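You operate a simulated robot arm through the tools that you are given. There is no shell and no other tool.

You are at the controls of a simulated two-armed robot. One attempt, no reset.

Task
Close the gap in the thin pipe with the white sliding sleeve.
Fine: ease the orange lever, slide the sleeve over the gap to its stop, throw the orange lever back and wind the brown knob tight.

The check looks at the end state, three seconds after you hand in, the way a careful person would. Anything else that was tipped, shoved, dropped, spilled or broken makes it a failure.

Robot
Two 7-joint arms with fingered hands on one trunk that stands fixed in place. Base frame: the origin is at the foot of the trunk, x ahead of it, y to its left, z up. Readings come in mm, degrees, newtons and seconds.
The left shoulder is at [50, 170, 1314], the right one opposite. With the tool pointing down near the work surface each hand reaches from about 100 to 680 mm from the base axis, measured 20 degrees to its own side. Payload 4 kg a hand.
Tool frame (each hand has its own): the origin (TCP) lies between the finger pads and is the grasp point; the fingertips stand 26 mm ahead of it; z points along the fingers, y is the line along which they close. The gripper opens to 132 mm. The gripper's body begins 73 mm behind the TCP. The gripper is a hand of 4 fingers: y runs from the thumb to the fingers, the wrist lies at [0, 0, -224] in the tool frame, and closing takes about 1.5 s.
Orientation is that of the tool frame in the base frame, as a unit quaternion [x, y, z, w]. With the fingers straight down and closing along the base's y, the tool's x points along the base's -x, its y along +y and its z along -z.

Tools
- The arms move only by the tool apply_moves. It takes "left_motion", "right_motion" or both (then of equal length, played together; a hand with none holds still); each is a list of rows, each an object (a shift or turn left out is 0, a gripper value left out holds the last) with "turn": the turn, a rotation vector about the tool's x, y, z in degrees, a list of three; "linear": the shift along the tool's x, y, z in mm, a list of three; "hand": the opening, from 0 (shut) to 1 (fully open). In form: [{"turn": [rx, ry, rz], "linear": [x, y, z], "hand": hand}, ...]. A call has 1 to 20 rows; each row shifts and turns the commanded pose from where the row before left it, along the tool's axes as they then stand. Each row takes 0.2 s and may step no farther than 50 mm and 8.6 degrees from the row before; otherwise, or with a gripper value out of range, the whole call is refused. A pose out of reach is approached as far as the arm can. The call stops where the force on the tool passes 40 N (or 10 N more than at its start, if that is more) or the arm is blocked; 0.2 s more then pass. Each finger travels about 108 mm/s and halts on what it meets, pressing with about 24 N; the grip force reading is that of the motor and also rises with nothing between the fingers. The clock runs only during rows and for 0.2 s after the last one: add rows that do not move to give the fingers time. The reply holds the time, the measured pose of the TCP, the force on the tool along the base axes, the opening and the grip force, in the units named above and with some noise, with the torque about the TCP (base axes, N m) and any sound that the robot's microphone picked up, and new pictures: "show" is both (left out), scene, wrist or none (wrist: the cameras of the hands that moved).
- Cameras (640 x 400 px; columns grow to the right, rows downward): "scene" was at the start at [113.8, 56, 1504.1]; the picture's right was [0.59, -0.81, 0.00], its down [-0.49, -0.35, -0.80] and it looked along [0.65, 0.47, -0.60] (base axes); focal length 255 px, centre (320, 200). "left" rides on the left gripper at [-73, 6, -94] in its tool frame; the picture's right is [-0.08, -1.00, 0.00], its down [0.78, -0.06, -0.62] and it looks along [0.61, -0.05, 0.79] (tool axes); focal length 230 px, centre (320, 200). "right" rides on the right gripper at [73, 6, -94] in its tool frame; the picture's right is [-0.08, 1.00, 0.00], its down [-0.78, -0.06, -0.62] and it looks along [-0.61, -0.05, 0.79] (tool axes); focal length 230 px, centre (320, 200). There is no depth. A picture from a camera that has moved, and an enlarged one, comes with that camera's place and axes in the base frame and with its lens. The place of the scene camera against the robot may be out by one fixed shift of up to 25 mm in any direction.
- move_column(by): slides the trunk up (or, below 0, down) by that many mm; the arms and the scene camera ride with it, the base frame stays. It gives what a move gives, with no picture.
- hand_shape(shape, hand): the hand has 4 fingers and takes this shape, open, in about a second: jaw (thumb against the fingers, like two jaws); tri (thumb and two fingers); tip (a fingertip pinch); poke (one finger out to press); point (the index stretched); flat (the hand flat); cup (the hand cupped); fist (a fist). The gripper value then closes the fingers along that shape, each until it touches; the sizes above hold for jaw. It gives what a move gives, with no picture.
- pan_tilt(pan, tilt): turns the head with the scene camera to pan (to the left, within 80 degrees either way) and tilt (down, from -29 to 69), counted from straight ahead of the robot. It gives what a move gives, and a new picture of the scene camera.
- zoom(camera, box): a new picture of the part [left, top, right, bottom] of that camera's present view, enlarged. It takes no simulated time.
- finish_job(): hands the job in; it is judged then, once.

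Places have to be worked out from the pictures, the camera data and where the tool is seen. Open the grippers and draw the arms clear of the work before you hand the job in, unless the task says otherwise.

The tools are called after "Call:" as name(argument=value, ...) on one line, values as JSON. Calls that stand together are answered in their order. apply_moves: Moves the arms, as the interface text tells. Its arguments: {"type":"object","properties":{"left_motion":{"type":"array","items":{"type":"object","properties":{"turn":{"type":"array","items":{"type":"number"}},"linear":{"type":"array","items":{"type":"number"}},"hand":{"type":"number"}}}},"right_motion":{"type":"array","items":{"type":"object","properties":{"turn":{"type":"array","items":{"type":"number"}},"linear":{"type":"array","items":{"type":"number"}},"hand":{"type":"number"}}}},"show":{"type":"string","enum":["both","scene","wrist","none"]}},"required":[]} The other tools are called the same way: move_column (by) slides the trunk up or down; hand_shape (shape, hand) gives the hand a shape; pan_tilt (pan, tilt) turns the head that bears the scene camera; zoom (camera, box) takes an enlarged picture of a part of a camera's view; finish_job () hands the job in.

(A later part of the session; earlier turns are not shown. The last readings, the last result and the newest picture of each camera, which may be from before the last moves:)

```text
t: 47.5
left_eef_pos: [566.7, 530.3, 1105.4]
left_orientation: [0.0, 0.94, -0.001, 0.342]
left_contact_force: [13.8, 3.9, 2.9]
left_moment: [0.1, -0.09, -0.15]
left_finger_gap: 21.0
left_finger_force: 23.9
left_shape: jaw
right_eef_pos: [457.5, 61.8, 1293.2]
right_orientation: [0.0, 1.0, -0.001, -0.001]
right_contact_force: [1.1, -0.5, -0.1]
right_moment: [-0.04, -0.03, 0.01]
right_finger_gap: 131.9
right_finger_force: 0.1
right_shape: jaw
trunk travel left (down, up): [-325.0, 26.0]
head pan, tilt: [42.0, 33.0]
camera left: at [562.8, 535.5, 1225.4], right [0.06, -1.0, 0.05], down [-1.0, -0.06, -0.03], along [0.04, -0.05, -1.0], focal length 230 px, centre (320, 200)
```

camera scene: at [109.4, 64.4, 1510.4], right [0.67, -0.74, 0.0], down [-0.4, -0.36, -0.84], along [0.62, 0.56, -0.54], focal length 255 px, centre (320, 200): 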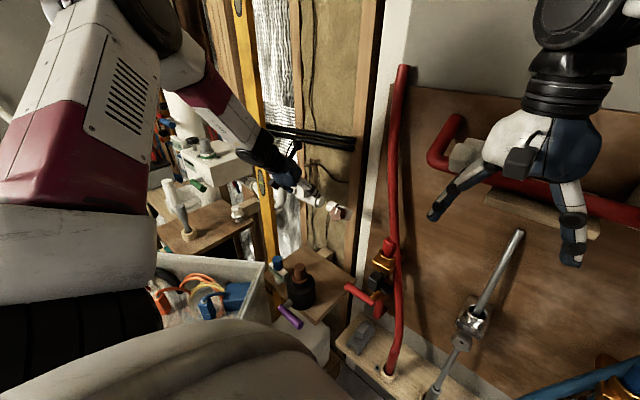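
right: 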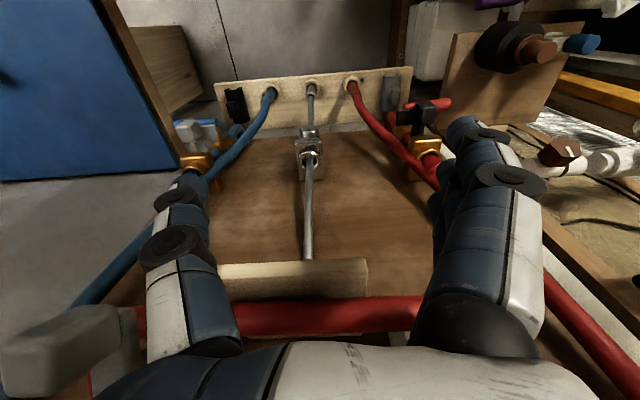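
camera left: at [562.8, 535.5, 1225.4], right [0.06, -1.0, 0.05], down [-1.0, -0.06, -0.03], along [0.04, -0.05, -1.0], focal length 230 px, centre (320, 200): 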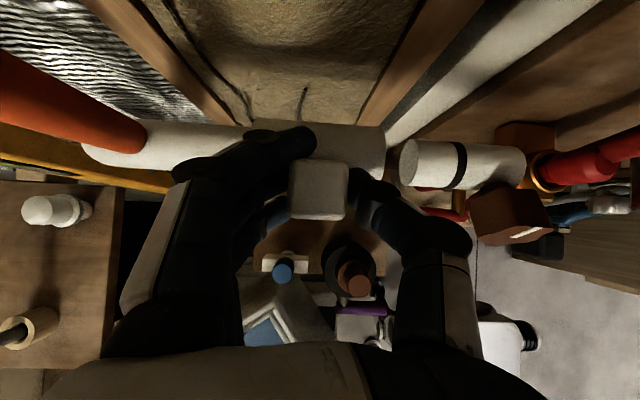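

The sleeve follows with ~4 N along y; there's ~14 N sideways on the hand in x, so I'll relieve that slightly and continue sliding.

Call:
apply_moves(left_motion=[{"linear": [-1.5, -4, 1.3]}, {"linear": [-1.5, -4, 1.3]}, {"linear": [0, -4, 0]}, {"linear": [0, -4, 0]}, {}], show="wrist")

```text
t: 48.7
left_eef_pos: [568.2, 515.1, 1106.2]
left_orientation: [-0.001, 0.94, 0.001, 0.342]
left_contact_force: [-10.4, 4.7, 1.0]
left_moment: [0.17, 0.27, -0.03]
left_finger_gap: 21.7
left_finger_force: 23.2
left_shape: jaw
right_eef_pos: [454.5, 62.8, 1294.9]
right_orientation: [0.001, 1.0, 0.0, 0.002]
right_contact_force: [0.8, -0.6, -1.1]
right_moment: [0.03, -0.02, 0.0]
right_finger_gap: 132.0
right_finger_force: 0.1
right_shape: jaw
trunk travel left (down, up): [-325.0, 26.0]
head pan, tilt: [42.0, 33.0]
camera left: at [564.1, 520.9, 1225.3], right [0.06, -1.0, 0.05], down [-1.0, -0.06, -0.03], along [0.03, -0.05, -1.0], focal length 230 px, centre (320, 200)
```

left: 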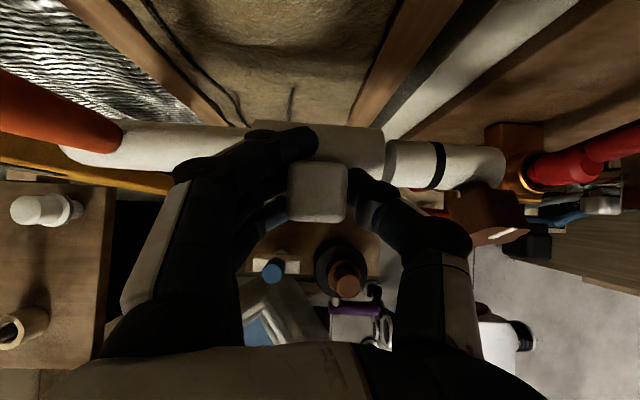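

The x load swung to −10 N, so I'll undo half that correction and keep sliding; the sleeve's edge is now just reaching the stub.

Call:
apply_moves(left_motion=[{"linear": [1.4, -4, -1.2]}, {"linear": [0, -4, 0]}, {"linear": [0, -4, 0]}, {"linear": [0, -4, 0]}, {"linear": [0, -4, 0]}, {}], show="wrist")

```text
t: 50.1
left_eef_pos: [566.8, 494.8, 1106.2]
left_orientation: [0.0, 0.94, -0.001, 0.342]
left_contact_force: [-3.1, 4.0, 2.1]
left_moment: [0.13, 0.2, -0.09]
left_finger_gap: 21.4
left_finger_force: 24.0
left_shape: jaw
right_eef_pos: [455.3, 61.1, 1293.5]
right_orientation: [0.0, 1.0, 0.0, 0.0]
right_contact_force: [-0.6, 0.6, 0.1]
right_moment: [0.03, -0.05, 0.01]
right_finger_gap: 131.7
right_finger_force: 0.0
right_shape: jaw
trunk travel left (down, up): [-325.0, 26.0]
head pan, tilt: [42.0, 33.0]
camera left: at [563.7, 499.7, 1225.2], right [0.06, -1.0, 0.05], down [-1.0, -0.06, -0.03], along [0.04, -0.05, -1.0], focal length 230 px, centre (320, 200)
```

left: 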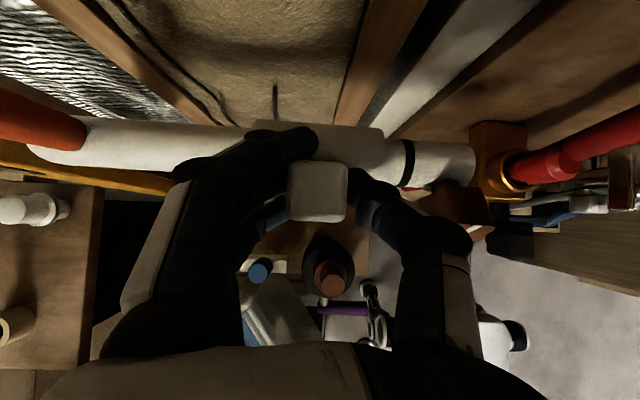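

The gap is covered and ~13 mm remain to the black ring. Before the last bit I'll check the thumb's clearance to the brown knob.

Call:
zoom(camera="left", box=[340, 110, 500, 270])

Call:
zoom(camera="scene", box=[250, 150, 378, 230])

Call:
zoom(camera="right", box=[480, 80, 640, 200])

```text
2.50 times, centred on (420, 190) of left
camera zoom: at [563.7, 499.7, 1225.2], right [0.06, -1.0, 0.05], down [-1.0, -0.06, -0.03], along [0.04, -0.05, -1.0], focal length 575 px, centre (70, 225)
```

zoom: 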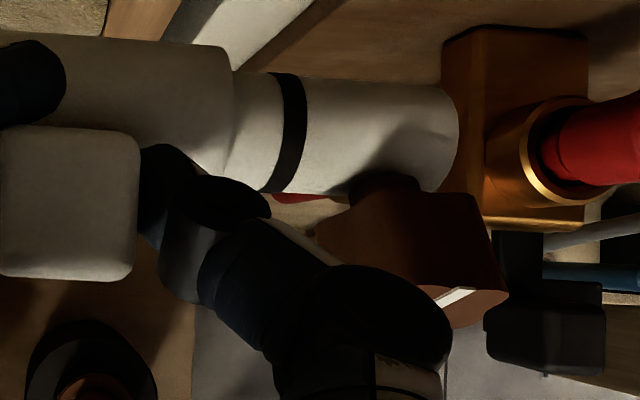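

```text
5.00 times, centred on (314, 190) of scene
camera zoom: at [108.9, 65.1, 1510.4], right [0.67, -0.74, 0.0], down [-0.4, -0.36, -0.84], along [0.62, 0.56, -0.54], focal length 1275 px, centre (350, 250)
```

zoom: 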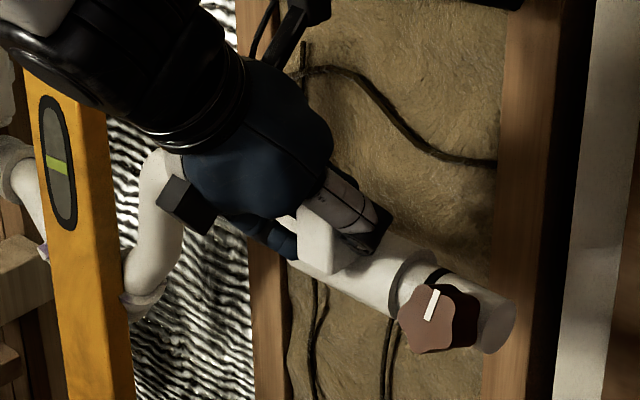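

```text
3.33 times, centred on (560, 140) of right
camera zoom: at [382.3, 66.8, 1388.1], right [0.08, 1.0, 0.0], down [0.78, -0.06, 0.62], along [0.62, -0.05, -0.79], focal length 767 px, centre (-480, 400)
```

zoom: 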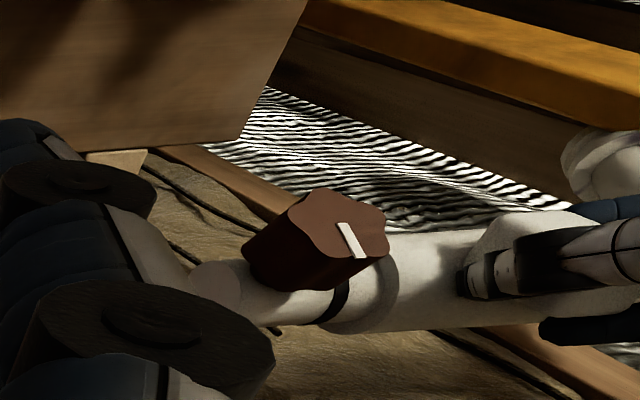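

The scene and right views show clear space between thumb and knob; the sleeve edge is ~11 mm from the ring. I'll slide on in 2.5 mm steps until I feel the stop.

Call:
apply_moves(left_motion=[{"linear": [0, -2.5, 0]}, {"linear": [0, -2.5, 0]}, {"linear": [0, -2.5, 0]}, {"linear": [0, -2.5, 0]}, {}], show="wrist")

```text
t: 51.3
left_eef_pos: [567.1, 482.8, 1106.8]
left_orientation: [0.001, 0.94, -0.001, 0.342]
left_contact_force: [1.6, 4.6, 1.4]
left_moment: [0.12, 0.14, -0.1]
left_finger_gap: 21.4
left_finger_force: 24.0
left_shape: jaw
right_eef_pos: [457.3, 61.7, 1294.3]
right_orientation: [0.0, 1.0, 0.0, 0.0]
right_contact_force: [-0.2, 0.6, 0.7]
right_moment: [0.04, -0.01, -0.02]
right_finger_gap: 131.5
right_finger_force: 0.1
right_shape: jaw
trunk travel left (down, up): [-325.0, 26.0]
head pan, tilt: [42.0, 33.0]
camera left: at [563.7, 489.7, 1225.3], right [0.06, -1.0, 0.05], down [-1.0, -0.06, -0.03], along [0.03, -0.05, -1.0], focal length 230 px, centre (320, 200)
```

left: 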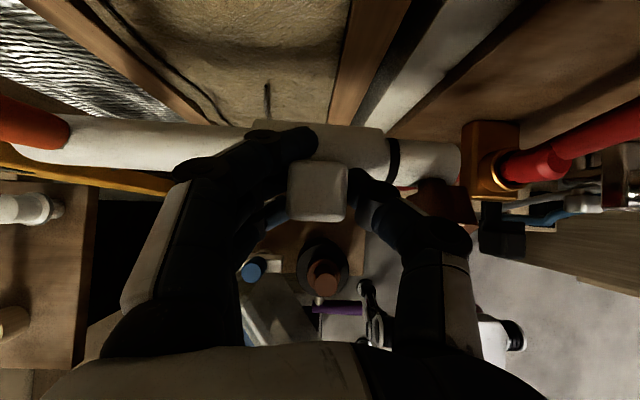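

Only a sliver of stub remains before the ring and the force is still ~5 N. I'll continue in 1.5 mm steps to feel the stop.

Call:
apply_moves(left_motion=[{"linear": [0, -1.5, 0]}, {"linear": [0, -1.5, 0]}, {"linear": [0, -1.5, 0]}, {}], show="wrist")

Call:
zoom(camera="left", box=[340, 100, 480, 220])

```text
t: 52.3
left_eef_pos: [567.5, 480.5, 1106.6]
left_orientation: [0.0, 0.94, 0.0, 0.342]
left_contact_force: [-0.2, 4.8, 4.1]
left_moment: [0.16, 0.14, -0.09]
left_finger_gap: 21.4
left_finger_force: 23.8
left_shape: jaw
right_eef_pos: [454.7, 60.8, 1295.0]
right_orientation: [0.0, 1.0, -0.001, 0.0]
right_contact_force: [0.3, -0.2, 0.5]
right_moment: [-0.02, -0.01, 0.04]
right_finger_gap: 132.0
right_finger_force: 0.1
right_shape: jaw
trunk travel left (down, up): [-325.0, 26.0]
head pan, tilt: [42.0, 33.0]
camera left: at [563.6, 485.3, 1225.2], right [0.06, -1.0, 0.05], down [-1.0, -0.06, -0.03], along [0.04, -0.05, -1.0], focal length 230 px, centre (320, 200)
```

left: 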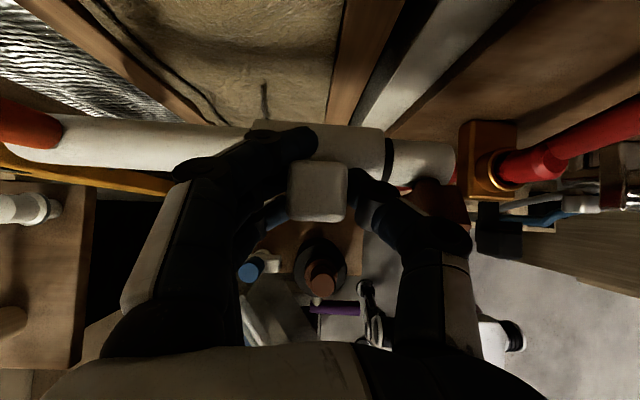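

```text
3.33 times, centred on (410, 160) of left
camera zoom: at [563.6, 485.3, 1225.2], right [0.06, -1.0, 0.05], down [-1.0, -0.06, -0.03], along [0.04, -0.05, -1.0], focal length 767 px, centre (20, 333)
```

zoom: 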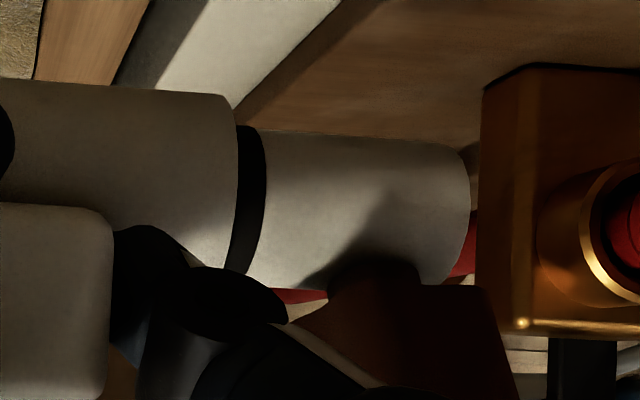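

The sleeve's edge now meets the ring, but force hasn't risen. I'll keep easing on 1.5 mm at a time to find the true stop.

Call:
apply_moves(left_motion=[{"linear": [0, -1.5, 0]}, {"linear": [0, -1.5, 0]}, {"linear": [0, -1.5, 0]}, {}], show="wrist")

Call:
zoom(camera="left", box=[340, 100, 480, 220])

```text
t: 53.3
left_eef_pos: [567.5, 476.7, 1106.6]
left_orientation: [-0.001, 0.94, 0.0, 0.342]
left_contact_force: [5.8, 8.4, 2.6]
left_moment: [0.24, 0.07, -0.1]
left_finger_gap: 21.0
left_finger_force: 24.3
left_shape: jaw
right_eef_pos: [456.0, 62.0, 1293.3]
right_orientation: [0.001, 1.0, 0.0, 0.0]
right_contact_force: [0.3, -0.6, -0.3]
right_moment: [0.04, 0.0, -0.01]
right_finger_gap: 131.7
right_finger_force: 0.1
right_shape: jaw
trunk travel left (down, up): [-325.0, 26.0]
head pan, tilt: [42.0, 33.0]
camera left: at [563.4, 482.2, 1225.2], right [0.06, -1.0, 0.05], down [-1.0, -0.06, -0.03], along [0.04, -0.05, -1.0], focal length 230 px, centre (320, 200)
```

left: 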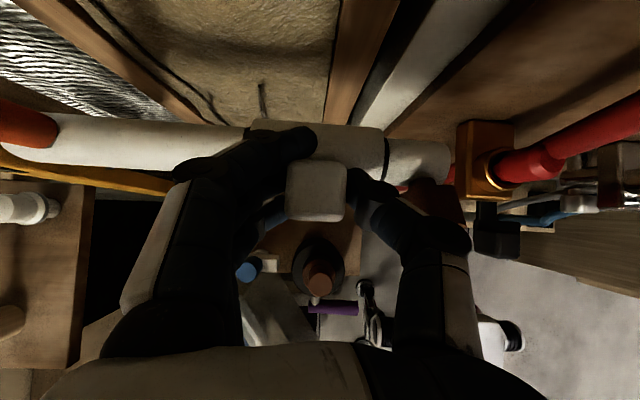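

```text
3.33 times, centred on (410, 160) of left
camera zoom: at [563.4, 482.2, 1225.2], right [0.06, -1.0, 0.05], down [-1.0, -0.06, -0.03], along [0.04, -0.05, -1.0], focal length 767 px, centre (20, 333)
```

zoom: 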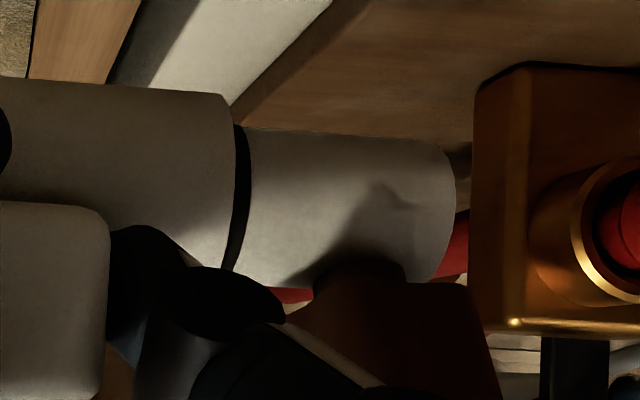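

Force has climbed to 8.4 N and the sleeve is creeping over the ring. A touch more to confirm the stop.

Call:
apply_moves(left_motion=[{"linear": [0, -1.5, 0]}, {"linear": [0, -1.5, 0]}, {"linear": [0, -1.5, 0]}, {}], show="wrist")

Call:
zoom(camera="left", box=[340, 100, 480, 220])

Call:
zoom(camera="left", box=[160, 90, 340, 210])

```text
t: 54.3
left_eef_pos: [567.4, 474.6, 1106.1]
left_orientation: [-0.001, 0.939, 0.0, 0.343]
left_contact_force: [1.9, 19.7, 6.0]
left_moment: [0.5, 0.09, 0.12]
left_finger_gap: 21.2
left_finger_force: 23.9
left_shape: jaw
right_eef_pos: [455.6, 62.9, 1293.9]
right_orientation: [0.0, 1.0, -0.001, -0.001]
right_contact_force: [0.6, 0.0, -0.3]
right_moment: [0.02, 0.0, -0.02]
right_finger_gap: 131.7
right_finger_force: 0.1
right_shape: jaw
trunk travel left (down, up): [-325.0, 26.0]
head pan, tilt: [42.0, 33.0]
camera left: at [563.6, 479.3, 1225.0], right [0.06, -1.0, 0.05], down [-1.0, -0.06, -0.03], along [0.04, -0.05, -1.0], focal length 230 px, centre (320, 200)
```

left: 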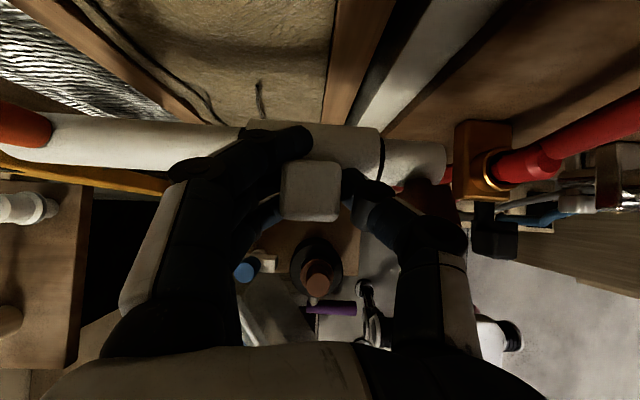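

```text
3.33 times, centred on (410, 160) of left
camera zoom: at [563.6, 479.3, 1225.0], right [0.06, -1.0, 0.05], down [-1.0, -0.06, -0.03], along [0.04, -0.05, -1.0], focal length 767 px, centre (20, 333)
```

zoom: 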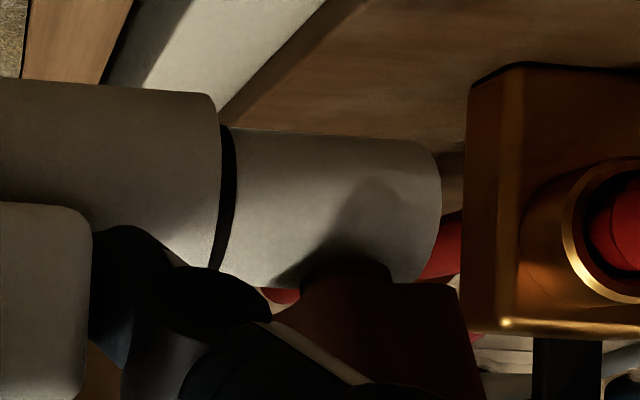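

```text
3.33 times, centred on (250, 150) of left
camera zoom: at [563.6, 479.3, 1225.0], right [0.06, -1.0, 0.05], down [-1.0, -0.06, -0.03], along [0.04, -0.05, -1.0], focal length 767 px, centre (553, 367)
```

zoom: 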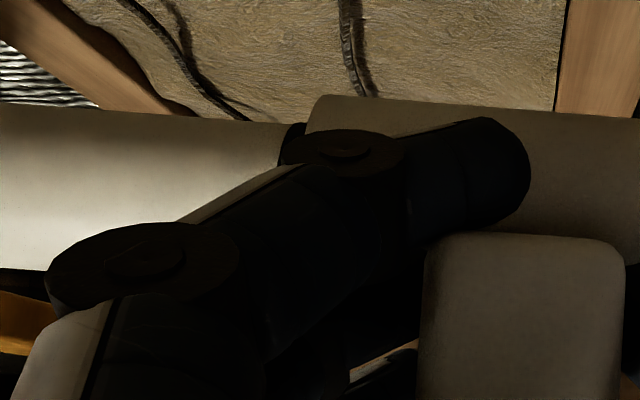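

The force jumped to ~20 N with no further travel: the sleeve is at its stop, covering the gap. I'll relax, open only slightly (so the thumb clears the knob) and withdraw along the finger axis.

Call:
apply_moves(left_motion=[{"linear": [0, 2.5, 0]}, {"linear": [0, 2, 0], "hand": 0.33}, {}, {}, {"linear": [0, 0, -12]}, {"linear": [0, 0, -20]}, {"linear": [0, 0, -30]}, {"linear": [0, 0, -30]}, {}])

Call:
zoom(camera="left", box=[200, 80, 480, 240])

```text
t: 56.3
left_eef_pos: [507.6, 476.9, 1177.4]
left_orientation: [0.0, 0.94, 0.0, 0.342]
left_contact_force: [0.3, 1.4, 0.1]
left_moment: [0.0, 0.02, 0.01]
left_finger_gap: 43.0
left_finger_force: 0.0
left_shape: jaw
right_eef_pos: [457.2, 61.4, 1294.2]
right_orientation: [0.0, 1.0, -0.001, -0.001]
right_contact_force: [0.0, -0.6, -0.4]
right_moment: [0.02, 0.0, -0.02]
right_finger_gap: 131.7
right_finger_force: 0.0
right_shape: jaw
trunk travel left (down, up): [-325.0, 26.0]
head pan, tilt: [42.0, 33.0]
camera scene: at [110.3, 65.0, 1510.2], right [0.67, -0.74, 0.0], down [-0.41, -0.36, -0.84], along [0.62, 0.56, -0.55], focal length 255 px, centre (320, 200)
camera left: at [503.3, 482.1, 1296.1], right [0.06, -1.0, 0.05], down [-1.0, -0.06, -0.03], along [0.03, -0.05, -1.0], focal length 230 px, centre (320, 200)
```

scene: 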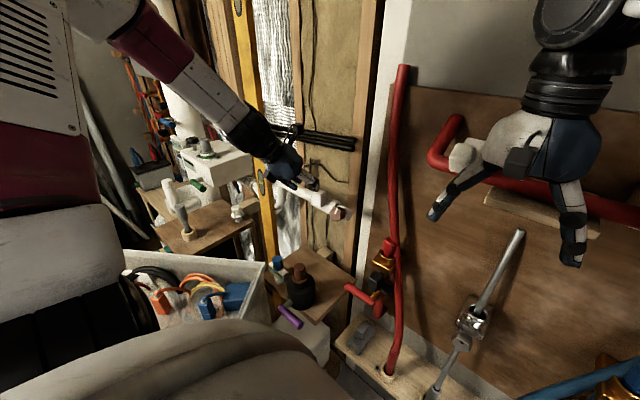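
left: 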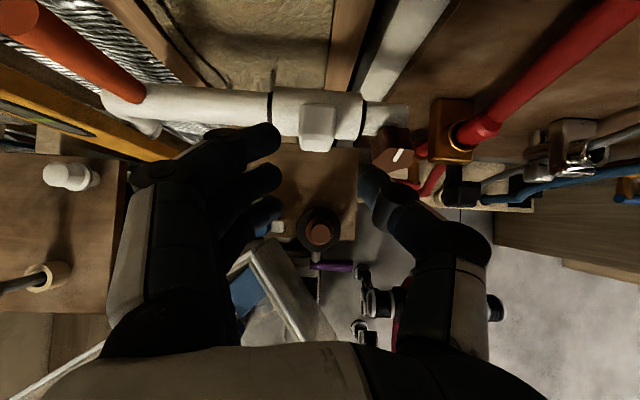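

```text
2.29 times, centred on (340, 160) of left
camera zoom: at [503.3, 482.1, 1296.1], right [0.06, -1.0, 0.05], down [-1.0, -0.06, -0.03], along [0.03, -0.05, -1.0], focal length 526 px, centre (274, 291)
```

zoom: 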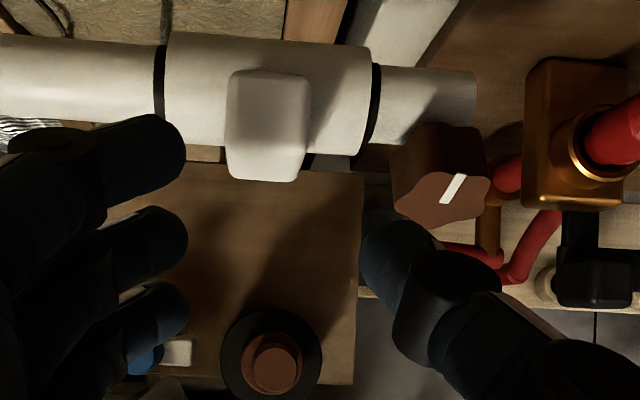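

The sleeve sits between the two black rings, symmetric, over the gap. Now for the lever: I'll back off, level the hand, and go in front of the upright lever at y≈648.

Call:
apply_moves(left_motion=[{"linear": [0, 0, -30]}, {"turn": [0, -8.4, 0]}, {"turn": [0, -8.4, 0]}, {"turn": [0, -8.3, 0]}, {"turn": [0, -8.3, 0]}, {"turn": [0, -8.3, 0]}, {"turn": [0, -8.3, 0]}, {"linear": [14, 43, -4], "hand": 0.5}, {"linear": [14, 43, -4]}, {"linear": [14, 43, -4]}, {"linear": [14, 42, -4]}, {}])

Call:
zoom(camera="left", box=[200, 60, 440, 210])

```text
t: 58.9
left_eef_pos: [467.5, 638.3, 1137.6]
left_orientation: [0.0, 0.729, -0.015, 0.684]
left_contact_force: [-0.5, -1.4, -0.4]
left_moment: [0.01, 0.0, 0.0]
left_finger_gap: 65.4
left_finger_force: 0.1
left_shape: jaw
left hand out of reach, approached as far as the arm can: row 2
right_eef_pos: [456.4, 60.2, 1294.7]
right_orientation: [0.001, 1.0, -0.001, -0.001]
right_contact_force: [1.3, -0.8, 0.0]
right_moment: [-0.01, 0.02, 0.02]
right_finger_gap: 131.5
right_finger_force: 0.1
right_shape: jaw
trunk travel left (down, up): [-325.0, 26.0]
head pan, tilt: [42.0, 33.0]
camera scene: at [109.8, 63.8, 1510.4], right [0.67, -0.74, 0.0], down [-0.4, -0.36, -0.84], along [0.62, 0.56, -0.54], focal length 255 px, centre (320, 200)
camera left: at [379.9, 646.8, 1215.9], right [-0.01, -0.99, 0.1], down [-0.67, -0.06, -0.74], along [0.75, -0.08, -0.66], focal length 230 px, centre (320, 200)
```

scene: 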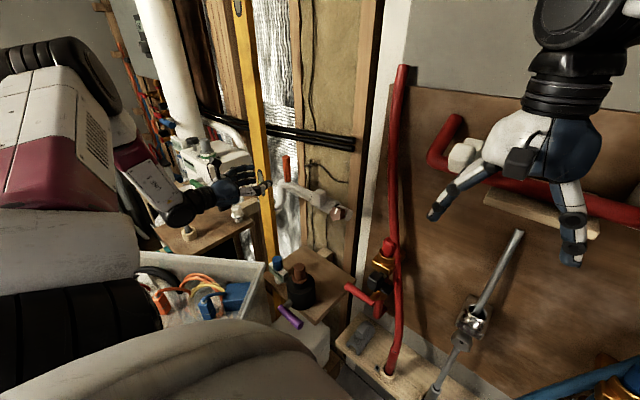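
left: 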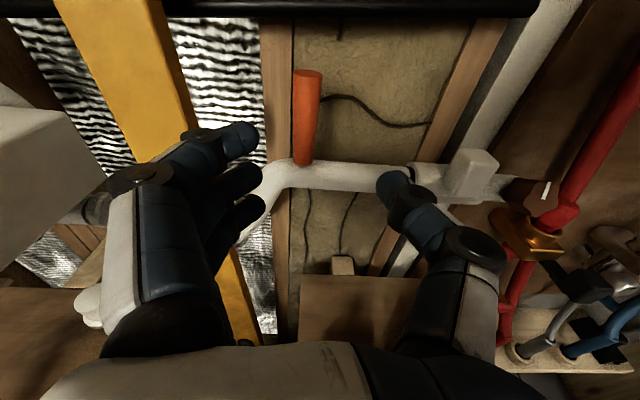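

```text
2.67 times, centred on (320, 135) of left
camera zoom: at [379.9, 646.8, 1215.9], right [-0.01, -0.99, 0.1], down [-0.67, -0.06, -0.74], along [0.75, -0.08, -0.66], focal length 614 px, centre (320, 373)
```

zoom: 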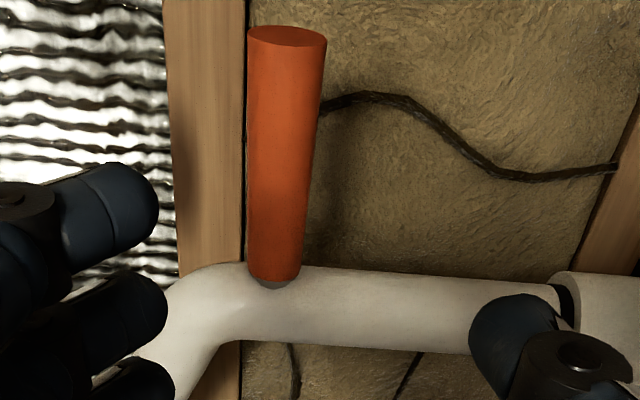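

The arm was lagging after an out-of-reach row; I'll let it settle and read the pose again.

Call:
apply_moves(left_motion=[{}, {}, {}], show="wrist")

```text
t: 59.7
left_eef_pos: [469.2, 638.7, 1137.5]
left_orientation: [0.0, 0.728, -0.014, 0.685]
left_contact_force: [0.0, 0.4, -0.2]
left_moment: [0.03, 0.02, -0.02]
left_finger_gap: 65.4
left_finger_force: 0.1
left_shape: jaw
right_eef_pos: [455.3, 61.2, 1293.8]
right_orientation: [0.001, 1.0, 0.0, 0.0]
right_contact_force: [-0.2, 0.9, -0.8]
right_moment: [0.03, 0.03, 0.02]
right_finger_gap: 131.9
right_finger_force: 0.0
right_shape: jaw
trunk travel left (down, up): [-325.0, 26.0]
head pan, tilt: [42.0, 33.0]
camera left: at [379.9, 647.1, 1215.7], right [-0.01, -0.99, 0.1], down [-0.67, -0.07, -0.74], along [0.75, -0.08, -0.66], focal length 230 px, centre (320, 200)
```

left: 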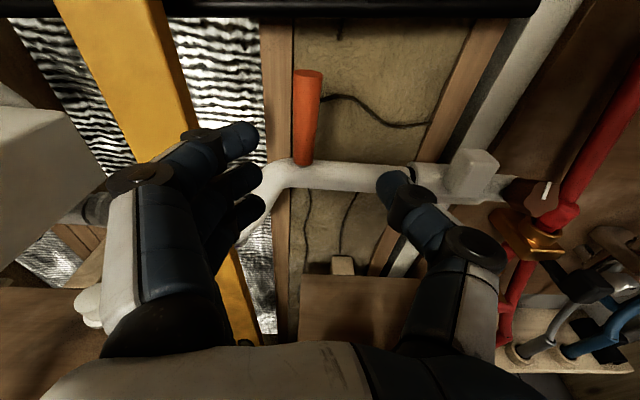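

Pose settled at [469,639,1138] with a small tilt. I'll correct the tilt, centre on the lever at y≈648, z≈1143, and move forward to a 40 mm stand-off to check alignment.

Call:
apply_moves(left_motion=[{"turn": [-1.1, -3.5, 1.1], "linear": [-5.5, 9.5, 0]}, {"linear": [0, 0, 25]}, {"linear": [0, 0, 25]}, {"linear": [0, 0, 25]}, {}], show="wrist")

```text
t: 60.9
left_eef_pos: [545.7, 649.5, 1145.2]
left_orientation: [0.001, 0.707, -0.002, 0.707]
left_contact_force: [0.6, -0.2, 0.2]
left_moment: [0.02, 0.03, 0.0]
left_finger_gap: 65.3
left_finger_force: 0.0
left_shape: jaw
right_eef_pos: [455.9, 61.2, 1295.3]
right_orientation: [0.0, 1.0, 0.0, 0.0]
right_contact_force: [0.5, 1.5, 0.3]
right_moment: [0.0, 0.01, -0.01]
right_finger_gap: 131.7
right_finger_force: 0.1
right_shape: jaw
trunk travel left (down, up): [-325.0, 26.0]
head pan, tilt: [42.0, 33.0]
camera left: at [452.6, 654.8, 1218.0], right [0.0, -1.0, 0.08], down [-0.62, -0.06, -0.78], along [0.79, -0.05, -0.61], focal length 230 px, centre (320, 200)
```

left: 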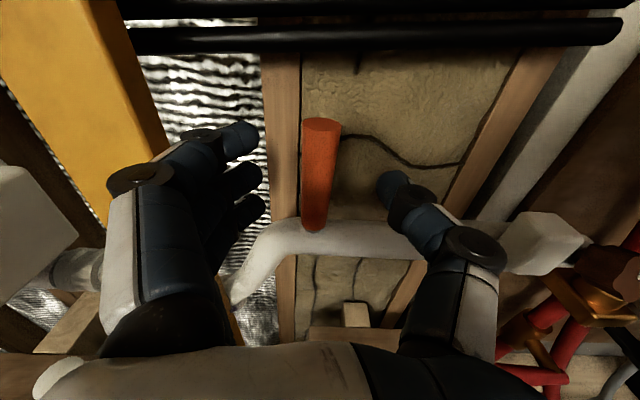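

The lever is centred between thumb and fingers, with the black pipes well above. I'll advance 50 mm and close.

Call:
apply_moves(left_motion=[{"linear": [0, 0, 17]}, {"linear": [0, -1, 17]}, {"linear": [0, 0, 16]}, {"hand": 0.1}, {}, {}, {}, {}])

Call:
zoom(camera="left", box=[200, 90, 440, 240])

```text
t: 62.7
left_eef_pos: [596.0, 648.2, 1143.1]
left_orientation: [0.0, 0.707, -0.001, 0.707]
left_contact_force: [0.5, 1.0, -0.6]
left_moment: [0.03, -0.01, 0.01]
left_finger_gap: 13.9
left_finger_force: 0.1
left_shape: jaw
right_eef_pos: [455.2, 60.7, 1293.7]
right_orientation: [0.0, 1.0, 0.0, 0.0]
right_contact_force: [0.5, 0.0, 0.7]
right_moment: [0.01, 0.01, 0.05]
right_finger_gap: 131.7
right_finger_force: 0.1
right_shape: jaw
trunk travel left (down, up): [-325.0, 26.0]
head pan, tilt: [42.0, 33.0]
camera scene: at [109.7, 64.8, 1510.3], right [0.67, -0.74, 0.0], down [-0.4, -0.36, -0.84], along [0.62, 0.56, -0.54], focal length 255 px, centre (320, 200)
camera left: at [502.6, 653.3, 1216.8], right [0.0, -1.0, 0.08], down [-0.62, -0.06, -0.78], along [0.79, -0.05, -0.62], focal length 230 px, centre (320, 200)
```

scene: 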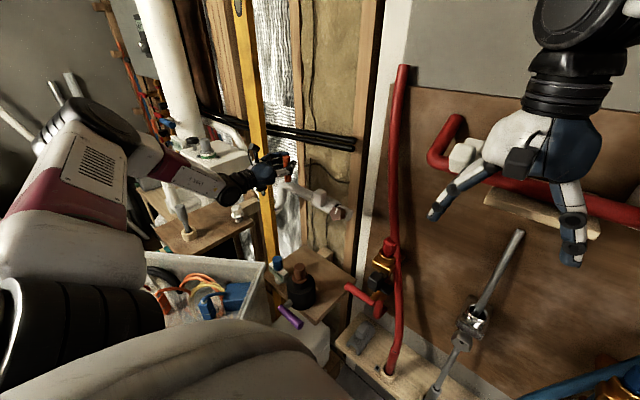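
left: 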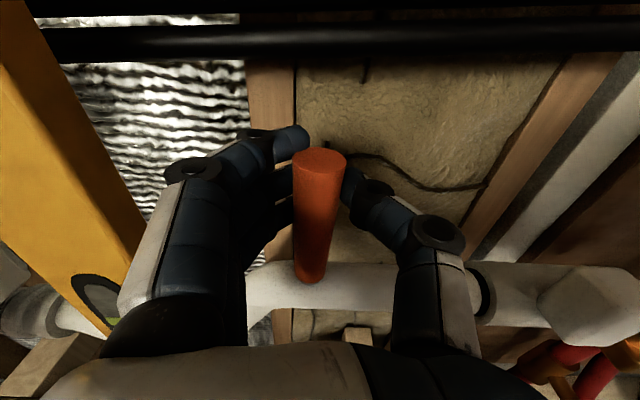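

```text
2.67 times, centred on (320, 165) of left
camera zoom: at [502.6, 653.3, 1216.8], right [0.0, -1.0, 0.08], down [-0.62, -0.06, -0.78], along [0.79, -0.05, -0.62], focal length 614 px, centre (320, 293)
```

zoom: 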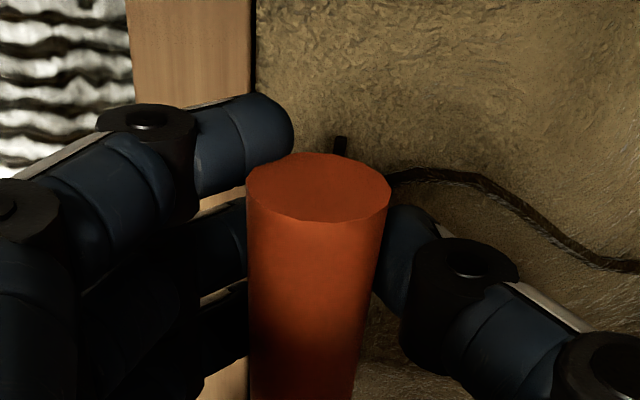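

The fingers reached the commanded 13 mm without gripping yet. I'll close fully to take hold.

Call:
apply_moves(left_motion=[{"hand": 0}, {}, {}, {}], show="wrist")

Call:
zoom(camera="left", box=[200, 90, 440, 240])

```text
t: 63.7
left_eef_pos: [597.2, 645.8, 1145.5]
left_orientation: [0.0, 0.707, 0.0, 0.707]
left_contact_force: [3.4, -3.5, 1.3]
left_moment: [0.13, -0.05, -0.06]
left_finger_gap: 5.4
left_finger_force: 24.8
left_shape: jaw
right_eef_pos: [456.2, 60.6, 1294.9]
right_orientation: [-0.001, 1.0, 0.0, 0.0]
right_contact_force: [0.2, 0.0, 0.2]
right_moment: [-0.02, -0.01, -0.02]
right_finger_gap: 131.7
right_finger_force: 0.0
right_shape: jaw
trunk travel left (down, up): [-325.0, 26.0]
head pan, tilt: [42.0, 33.0]
camera left: at [503.0, 652.2, 1217.4], right [0.0, -1.0, 0.08], down [-0.62, -0.06, -0.78], along [0.79, -0.05, -0.61], focal length 230 px, centre (320, 200)
```

left: 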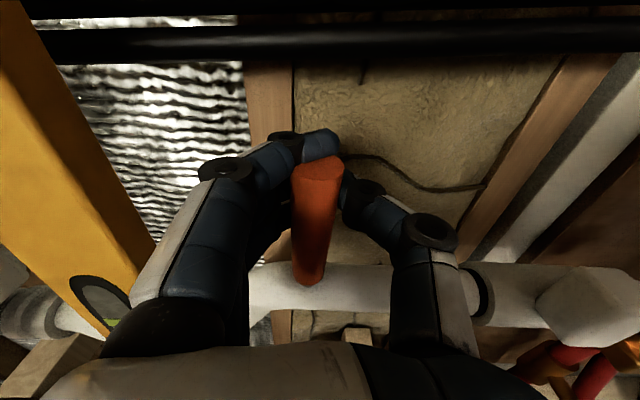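

```text
2.67 times, centred on (320, 165) of left
camera zoom: at [503.0, 652.2, 1217.4], right [0.0, -1.0, 0.08], down [-0.62, -0.06, -0.78], along [0.79, -0.05, -0.61], focal length 614 px, centre (320, 293)
```

zoom: 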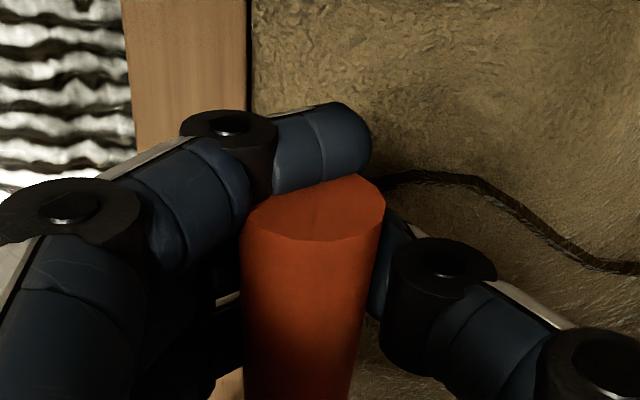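

Gripped, with a fingertip hooked behind the lever. I'll pull it forward along its arc, first ~20°.

Call:
apply_moves(left_motion=[{"linear": [0, 0, -7.1]}, {"linear": [0, 0, -7.2]}, {"linear": [1.3, 0, -7.2]}, {"linear": [1.3, 0, -7.2]}, {}], show="wrist")

```text
t: 64.9
left_eef_pos: [568.2, 649.0, 1141.7]
left_orientation: [-0.001, 0.707, 0.0, 0.707]
left_contact_force: [3.2, 2.0, 0.9]
left_moment: [0.16, -0.09, 0.05]
left_finger_gap: 2.0
left_finger_force: 23.9
left_shape: jaw
right_eef_pos: [457.7, 60.6, 1294.3]
right_orientation: [-0.001, 1.0, 0.0, 0.0]
right_contact_force: [-0.6, 1.2, -0.2]
right_moment: [-0.02, -0.03, 0.01]
right_finger_gap: 131.8
right_finger_force: 0.0
right_shape: jaw
trunk travel left (down, up): [-325.0, 26.0]
head pan, tilt: [42.0, 33.0]
camera left: at [474.5, 653.1, 1213.7], right [0.0, -1.0, 0.08], down [-0.62, -0.06, -0.78], along [0.79, -0.05, -0.62], focal length 230 px, centre (320, 200)
```

left: 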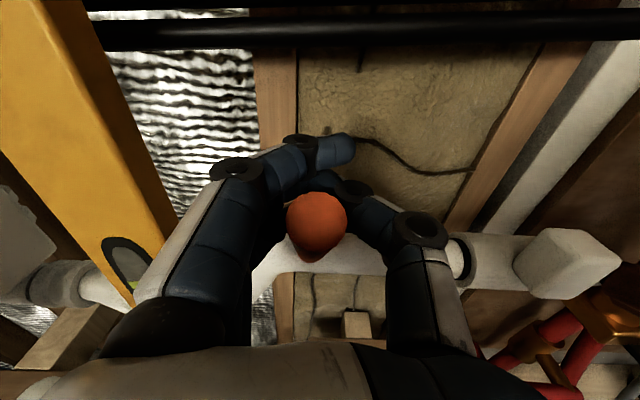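

The lever follows easily and is already at about 58°. I'll continue along the arc down to ~35°.

Call:
apply_moves(left_motion=[{"linear": [2.5, 0, -6.5]}, {"linear": [3, 0, -6]}, {"linear": [3.7, 0, -5.5]}, {"linear": [4.5, 0, -5]}, {}], show="wrist")

```text
t: 66.1
left_eef_pos: [546.7, 647.5, 1129.2]
left_orientation: [-0.002, 0.707, 0.0, 0.707]
left_contact_force: [3.8, 4.1, 0.9]
left_moment: [0.12, -0.15, 0.04]
left_finger_gap: 1.6
left_finger_force: 23.8
left_shape: jaw
right_eef_pos: [457.1, 61.9, 1293.4]
right_orientation: [0.0, 1.0, -0.001, 0.0]
right_contact_force: [0.1, 0.3, 0.0]
right_moment: [0.01, 0.0, -0.05]
right_finger_gap: 131.8
right_finger_force: 0.1
right_shape: jaw
trunk travel left (down, up): [-325.0, 26.0]
head pan, tilt: [42.0, 33.0]
camera left: at [453.2, 653.2, 1201.8], right [0.0, -1.0, 0.08], down [-0.62, -0.06, -0.78], along [0.79, -0.05, -0.61], focal length 230 px, centre (320, 200)
```

left: 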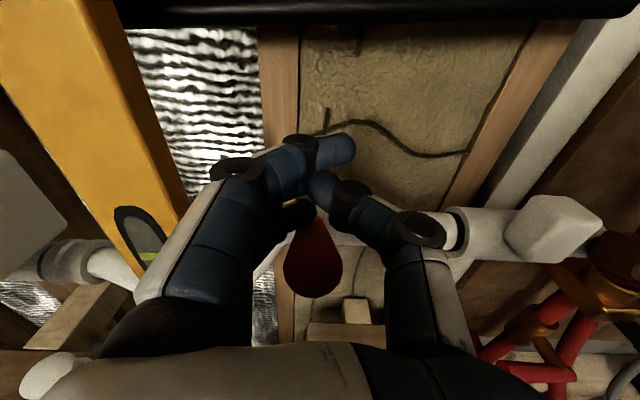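

The lever tip is now near 35°, with the closed fingers resting on top of it. I'll press it down along its arc in 2 mm steps to seat it at its locked stop.

Call:
apply_moves(left_motion=[{"linear": [1.7, 0, -1.1]}, {"linear": [1.7, 0, -1.1]}, {"linear": [1.7, 0, -1.1]}, {"linear": [1.7, 0, -1.1]}, {}], show="wrist")

```text
t: 67.3
left_eef_pos: [542.1, 646.0, 1124.6]
left_orientation: [0.0, 0.705, 0.0, 0.709]
left_contact_force: [12.6, 3.5, 18.6]
left_moment: [0.22, -0.6, -0.05]
left_finger_gap: 1.5
left_finger_force: 24.5
left_shape: jaw
right_eef_pos: [455.7, 59.3, 1294.3]
right_orientation: [0.0, 1.0, 0.001, 0.0]
right_contact_force: [0.5, 0.9, -0.4]
right_moment: [0.02, 0.03, -0.01]
right_finger_gap: 131.9
right_finger_force: 0.0
right_shape: jaw
trunk travel left (down, up): [-325.0, 26.0]
head pan, tilt: [42.0, 33.0]
camera left: at [448.0, 651.7, 1197.0], right [0.0, -1.0, 0.08], down [-0.61, -0.06, -0.79], along [0.79, -0.05, -0.61], focal length 230 px, centre (320, 200)
```

left: 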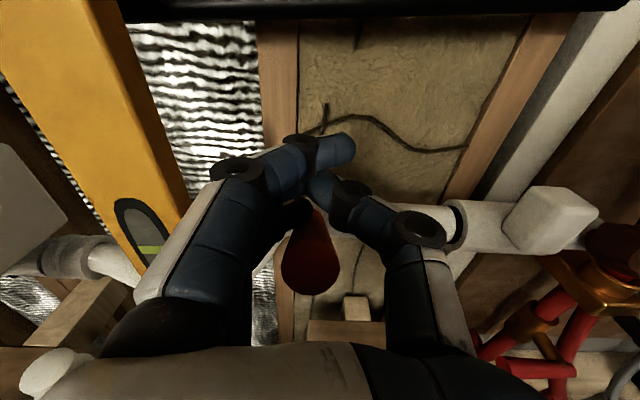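

The lever tip reads 31.1° again (its original locked angle) and force is at ~22 N. A slightly firmer push to make sure it's fully home.

Call:
apply_moves(left_motion=[{"linear": [1.7, 0, -1.1]}, {"linear": [1.7, 0, -1.1]}, {}], show="wrist")

```text
t: 68.1
left_eef_pos: [539.8, 644.5, 1123.8]
left_orientation: [0.002, 0.703, -0.001, 0.711]
left_contact_force: [16.2, 3.7, 31.9]
left_moment: [0.42, -0.99, -0.14]
left_finger_gap: 1.2
left_finger_force: 23.6
left_shape: jaw
right_eef_pos: [455.3, 58.0, 1294.7]
right_orientation: [0.0, 1.0, 0.001, 0.0]
right_contact_force: [0.6, 0.1, 0.1]
right_moment: [0.02, -0.05, 0.02]
right_finger_gap: 132.0
right_finger_force: 0.0
right_shape: jaw
trunk travel left (down, up): [-325.0, 26.0]
head pan, tilt: [42.0, 33.0]
camera left: at [446.0, 650.6, 1195.4], right [0.0, -1.0, 0.08], down [-0.61, -0.06, -0.79], along [0.79, -0.05, -0.61], focal length 230 px, centre (320, 200)
```

left: 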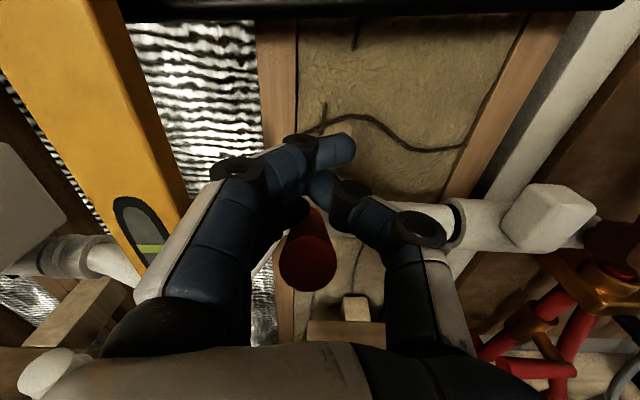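

Solid at ~36 N with no movement: the lever is home. I'll back off the load, open, and withdraw, then check the lever's final angle.

Call:
apply_moves(left_motion=[{"linear": [-1.7, 0, 1.1]}, {"linear": [-1.7, 0, 1.1]}, {"linear": [-1.7, 0, 1.1], "hand": 0.5}, {}, {}, {}, {"linear": [-6, 0, -5]}, {"linear": [-10, 0, -20]}, {"linear": [0, 0, -40]}, {"linear": [0, 0, -30]}, {}])

Call:
zoom(camera="scene", box=[220, 150, 380, 250])

```text
t: 70.5
left_eef_pos: [448.1, 649.2, 1138.4]
left_orientation: [0.0, 0.707, -0.001, 0.707]
left_contact_force: [-0.7, 0.2, -0.1]
left_moment: [0.0, -0.06, 0.03]
left_finger_gap: 65.3
left_finger_force: 0.1
left_shape: jaw
right_eef_pos: [456.4, 62.0, 1293.7]
right_orientation: [0.0, 1.0, -0.001, 0.0]
right_contact_force: [-0.8, 0.0, -0.5]
right_moment: [0.0, 0.01, 0.02]
right_finger_gap: 131.9
right_finger_force: 0.0
right_shape: jaw
trunk travel left (down, up): [-325.0, 26.0]
head pan, tilt: [42.0, 33.0]
camera scene: at [109.8, 64.7, 1510.3], right [0.67, -0.74, 0.0], down [-0.4, -0.36, -0.84], along [0.62, 0.56, -0.54], focal length 255 px, centre (320, 200)
camera left: at [354.2, 653.9, 1211.7], right [0.0, -1.0, 0.08], down [-0.62, -0.06, -0.78], along [0.79, -0.05, -0.62], focal length 230 px, centre (320, 200)
```

scene: 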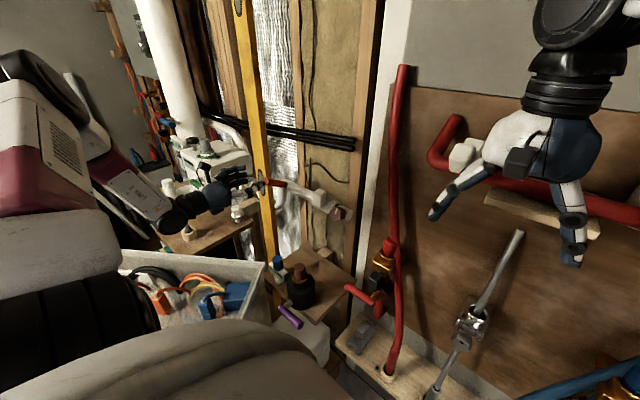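
left: 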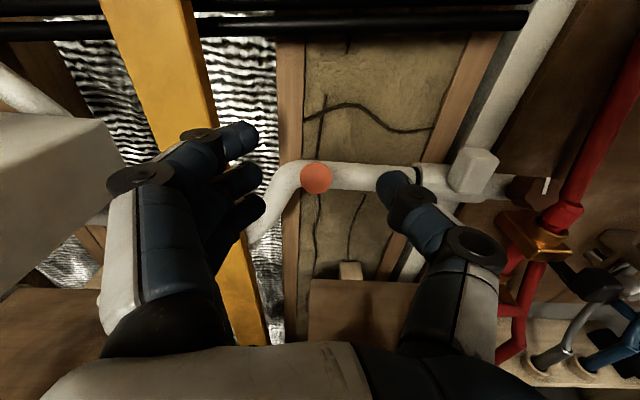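

```text
4.00 times, centred on (300, 200) of scene
camera zoom: at [109.8, 64.7, 1510.3], right [0.67, -0.74, 0.0], down [-0.4, -0.36, -0.84], along [0.62, 0.56, -0.54], focal length 1020 px, centre (400, 200)
```

zoom: 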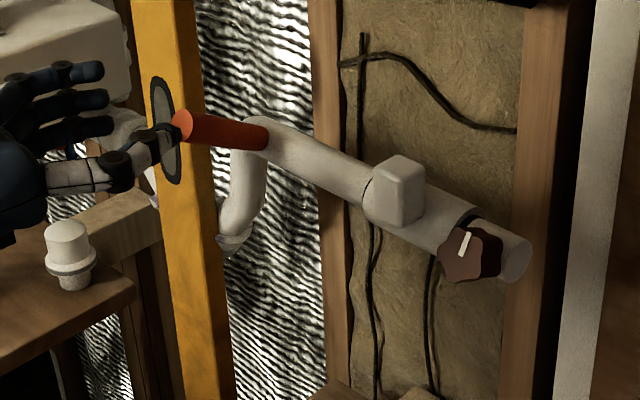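

The lever tip is back at its original place (scene (183,125), left view [509,648,1114]) and the sleeve sits over the gap. Triangulating the knob: face centre ≈[553,401,1089], axis radial at ~31.5° elevation, ~42 mm across. I'll move in front of it, pitched to its axis, at a stand-off.

Call:
apply_moves(left_motion=[{"linear": [0, -40, 0], "turn": [0, 7.9, 0]}, {"linear": [0, -40, 0], "turn": [0, 7.9, 0]}, {"linear": [0, -40, 0], "turn": [0, 7.9, 0]}, {"linear": [0, -40, 0], "turn": [0, 7.8, 0]}, {"linear": [0, -44, 0]}, {"linear": [0, -44, 0]}, {"linear": [-6.3, 0, 25]}, {"linear": [-6.3, 0, 25]}, {}])

Call:
zoom(camera="left", box=[200, 60, 440, 210])

```text
t: 72.5
left_eef_pos: [497.4, 402.2, 1122.7]
left_orientation: [-0.002, 0.872, 0.0, 0.489]
left_contact_force: [0.0, -0.3, 0.2]
left_moment: [0.0, -0.02, 0.01]
left_finger_gap: 65.1
left_finger_force: 0.1
left_shape: jaw
right_eef_pos: [455.5, 60.8, 1295.9]
right_orientation: [0.0, 1.0, 0.0, 0.0]
right_contact_force: [0.1, 0.7, -0.4]
right_moment: [-0.03, 0.01, 0.03]
right_finger_gap: 131.9
right_finger_force: 0.1
right_shape: jaw
trunk travel left (down, up): [-325.0, 26.0]
head pan, tilt: [42.0, 33.0]
camera scene: at [109.0, 65.2, 1510.4], right [0.67, -0.74, 0.0], down [-0.4, -0.36, -0.84], along [0.62, 0.56, -0.54], focal length 255 px, centre (320, 200)
camera left: at [456.9, 407.9, 1233.5], right [0.04, -1.0, 0.07], down [-0.94, -0.06, -0.35], along [0.35, -0.05, -0.94], focal length 230 px, centre (320, 200)
```

scene: 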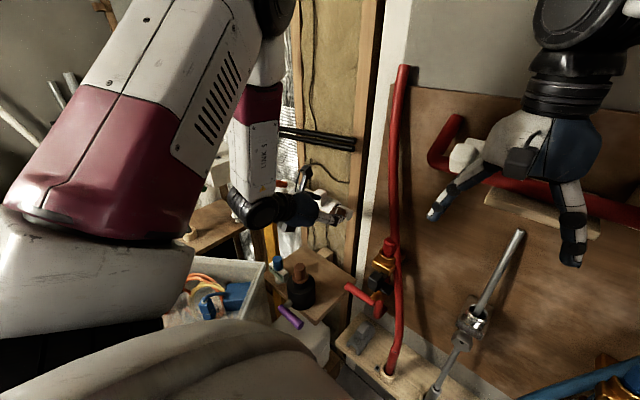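
left: 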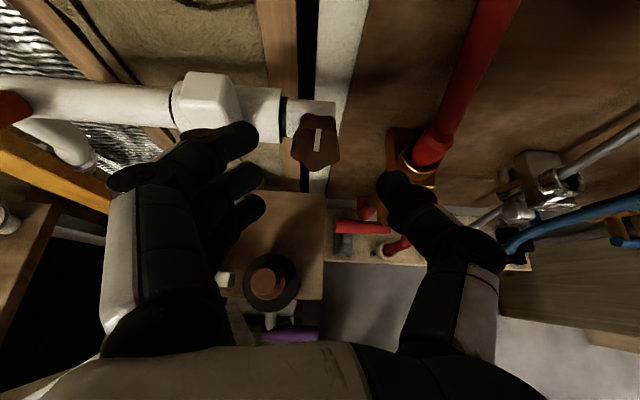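

```text
2.67 times, centred on (320, 135) of left
camera zoom: at [456.9, 407.9, 1233.5], right [0.04, -1.0, 0.07], down [-0.94, -0.06, -0.35], along [0.35, -0.05, -0.94], focal length 614 px, centre (320, 373)
```

zoom: 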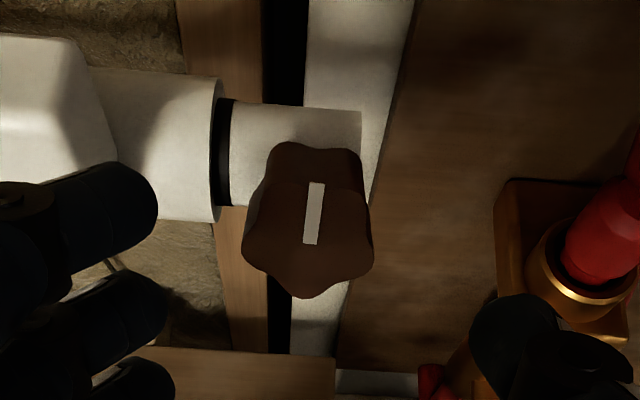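

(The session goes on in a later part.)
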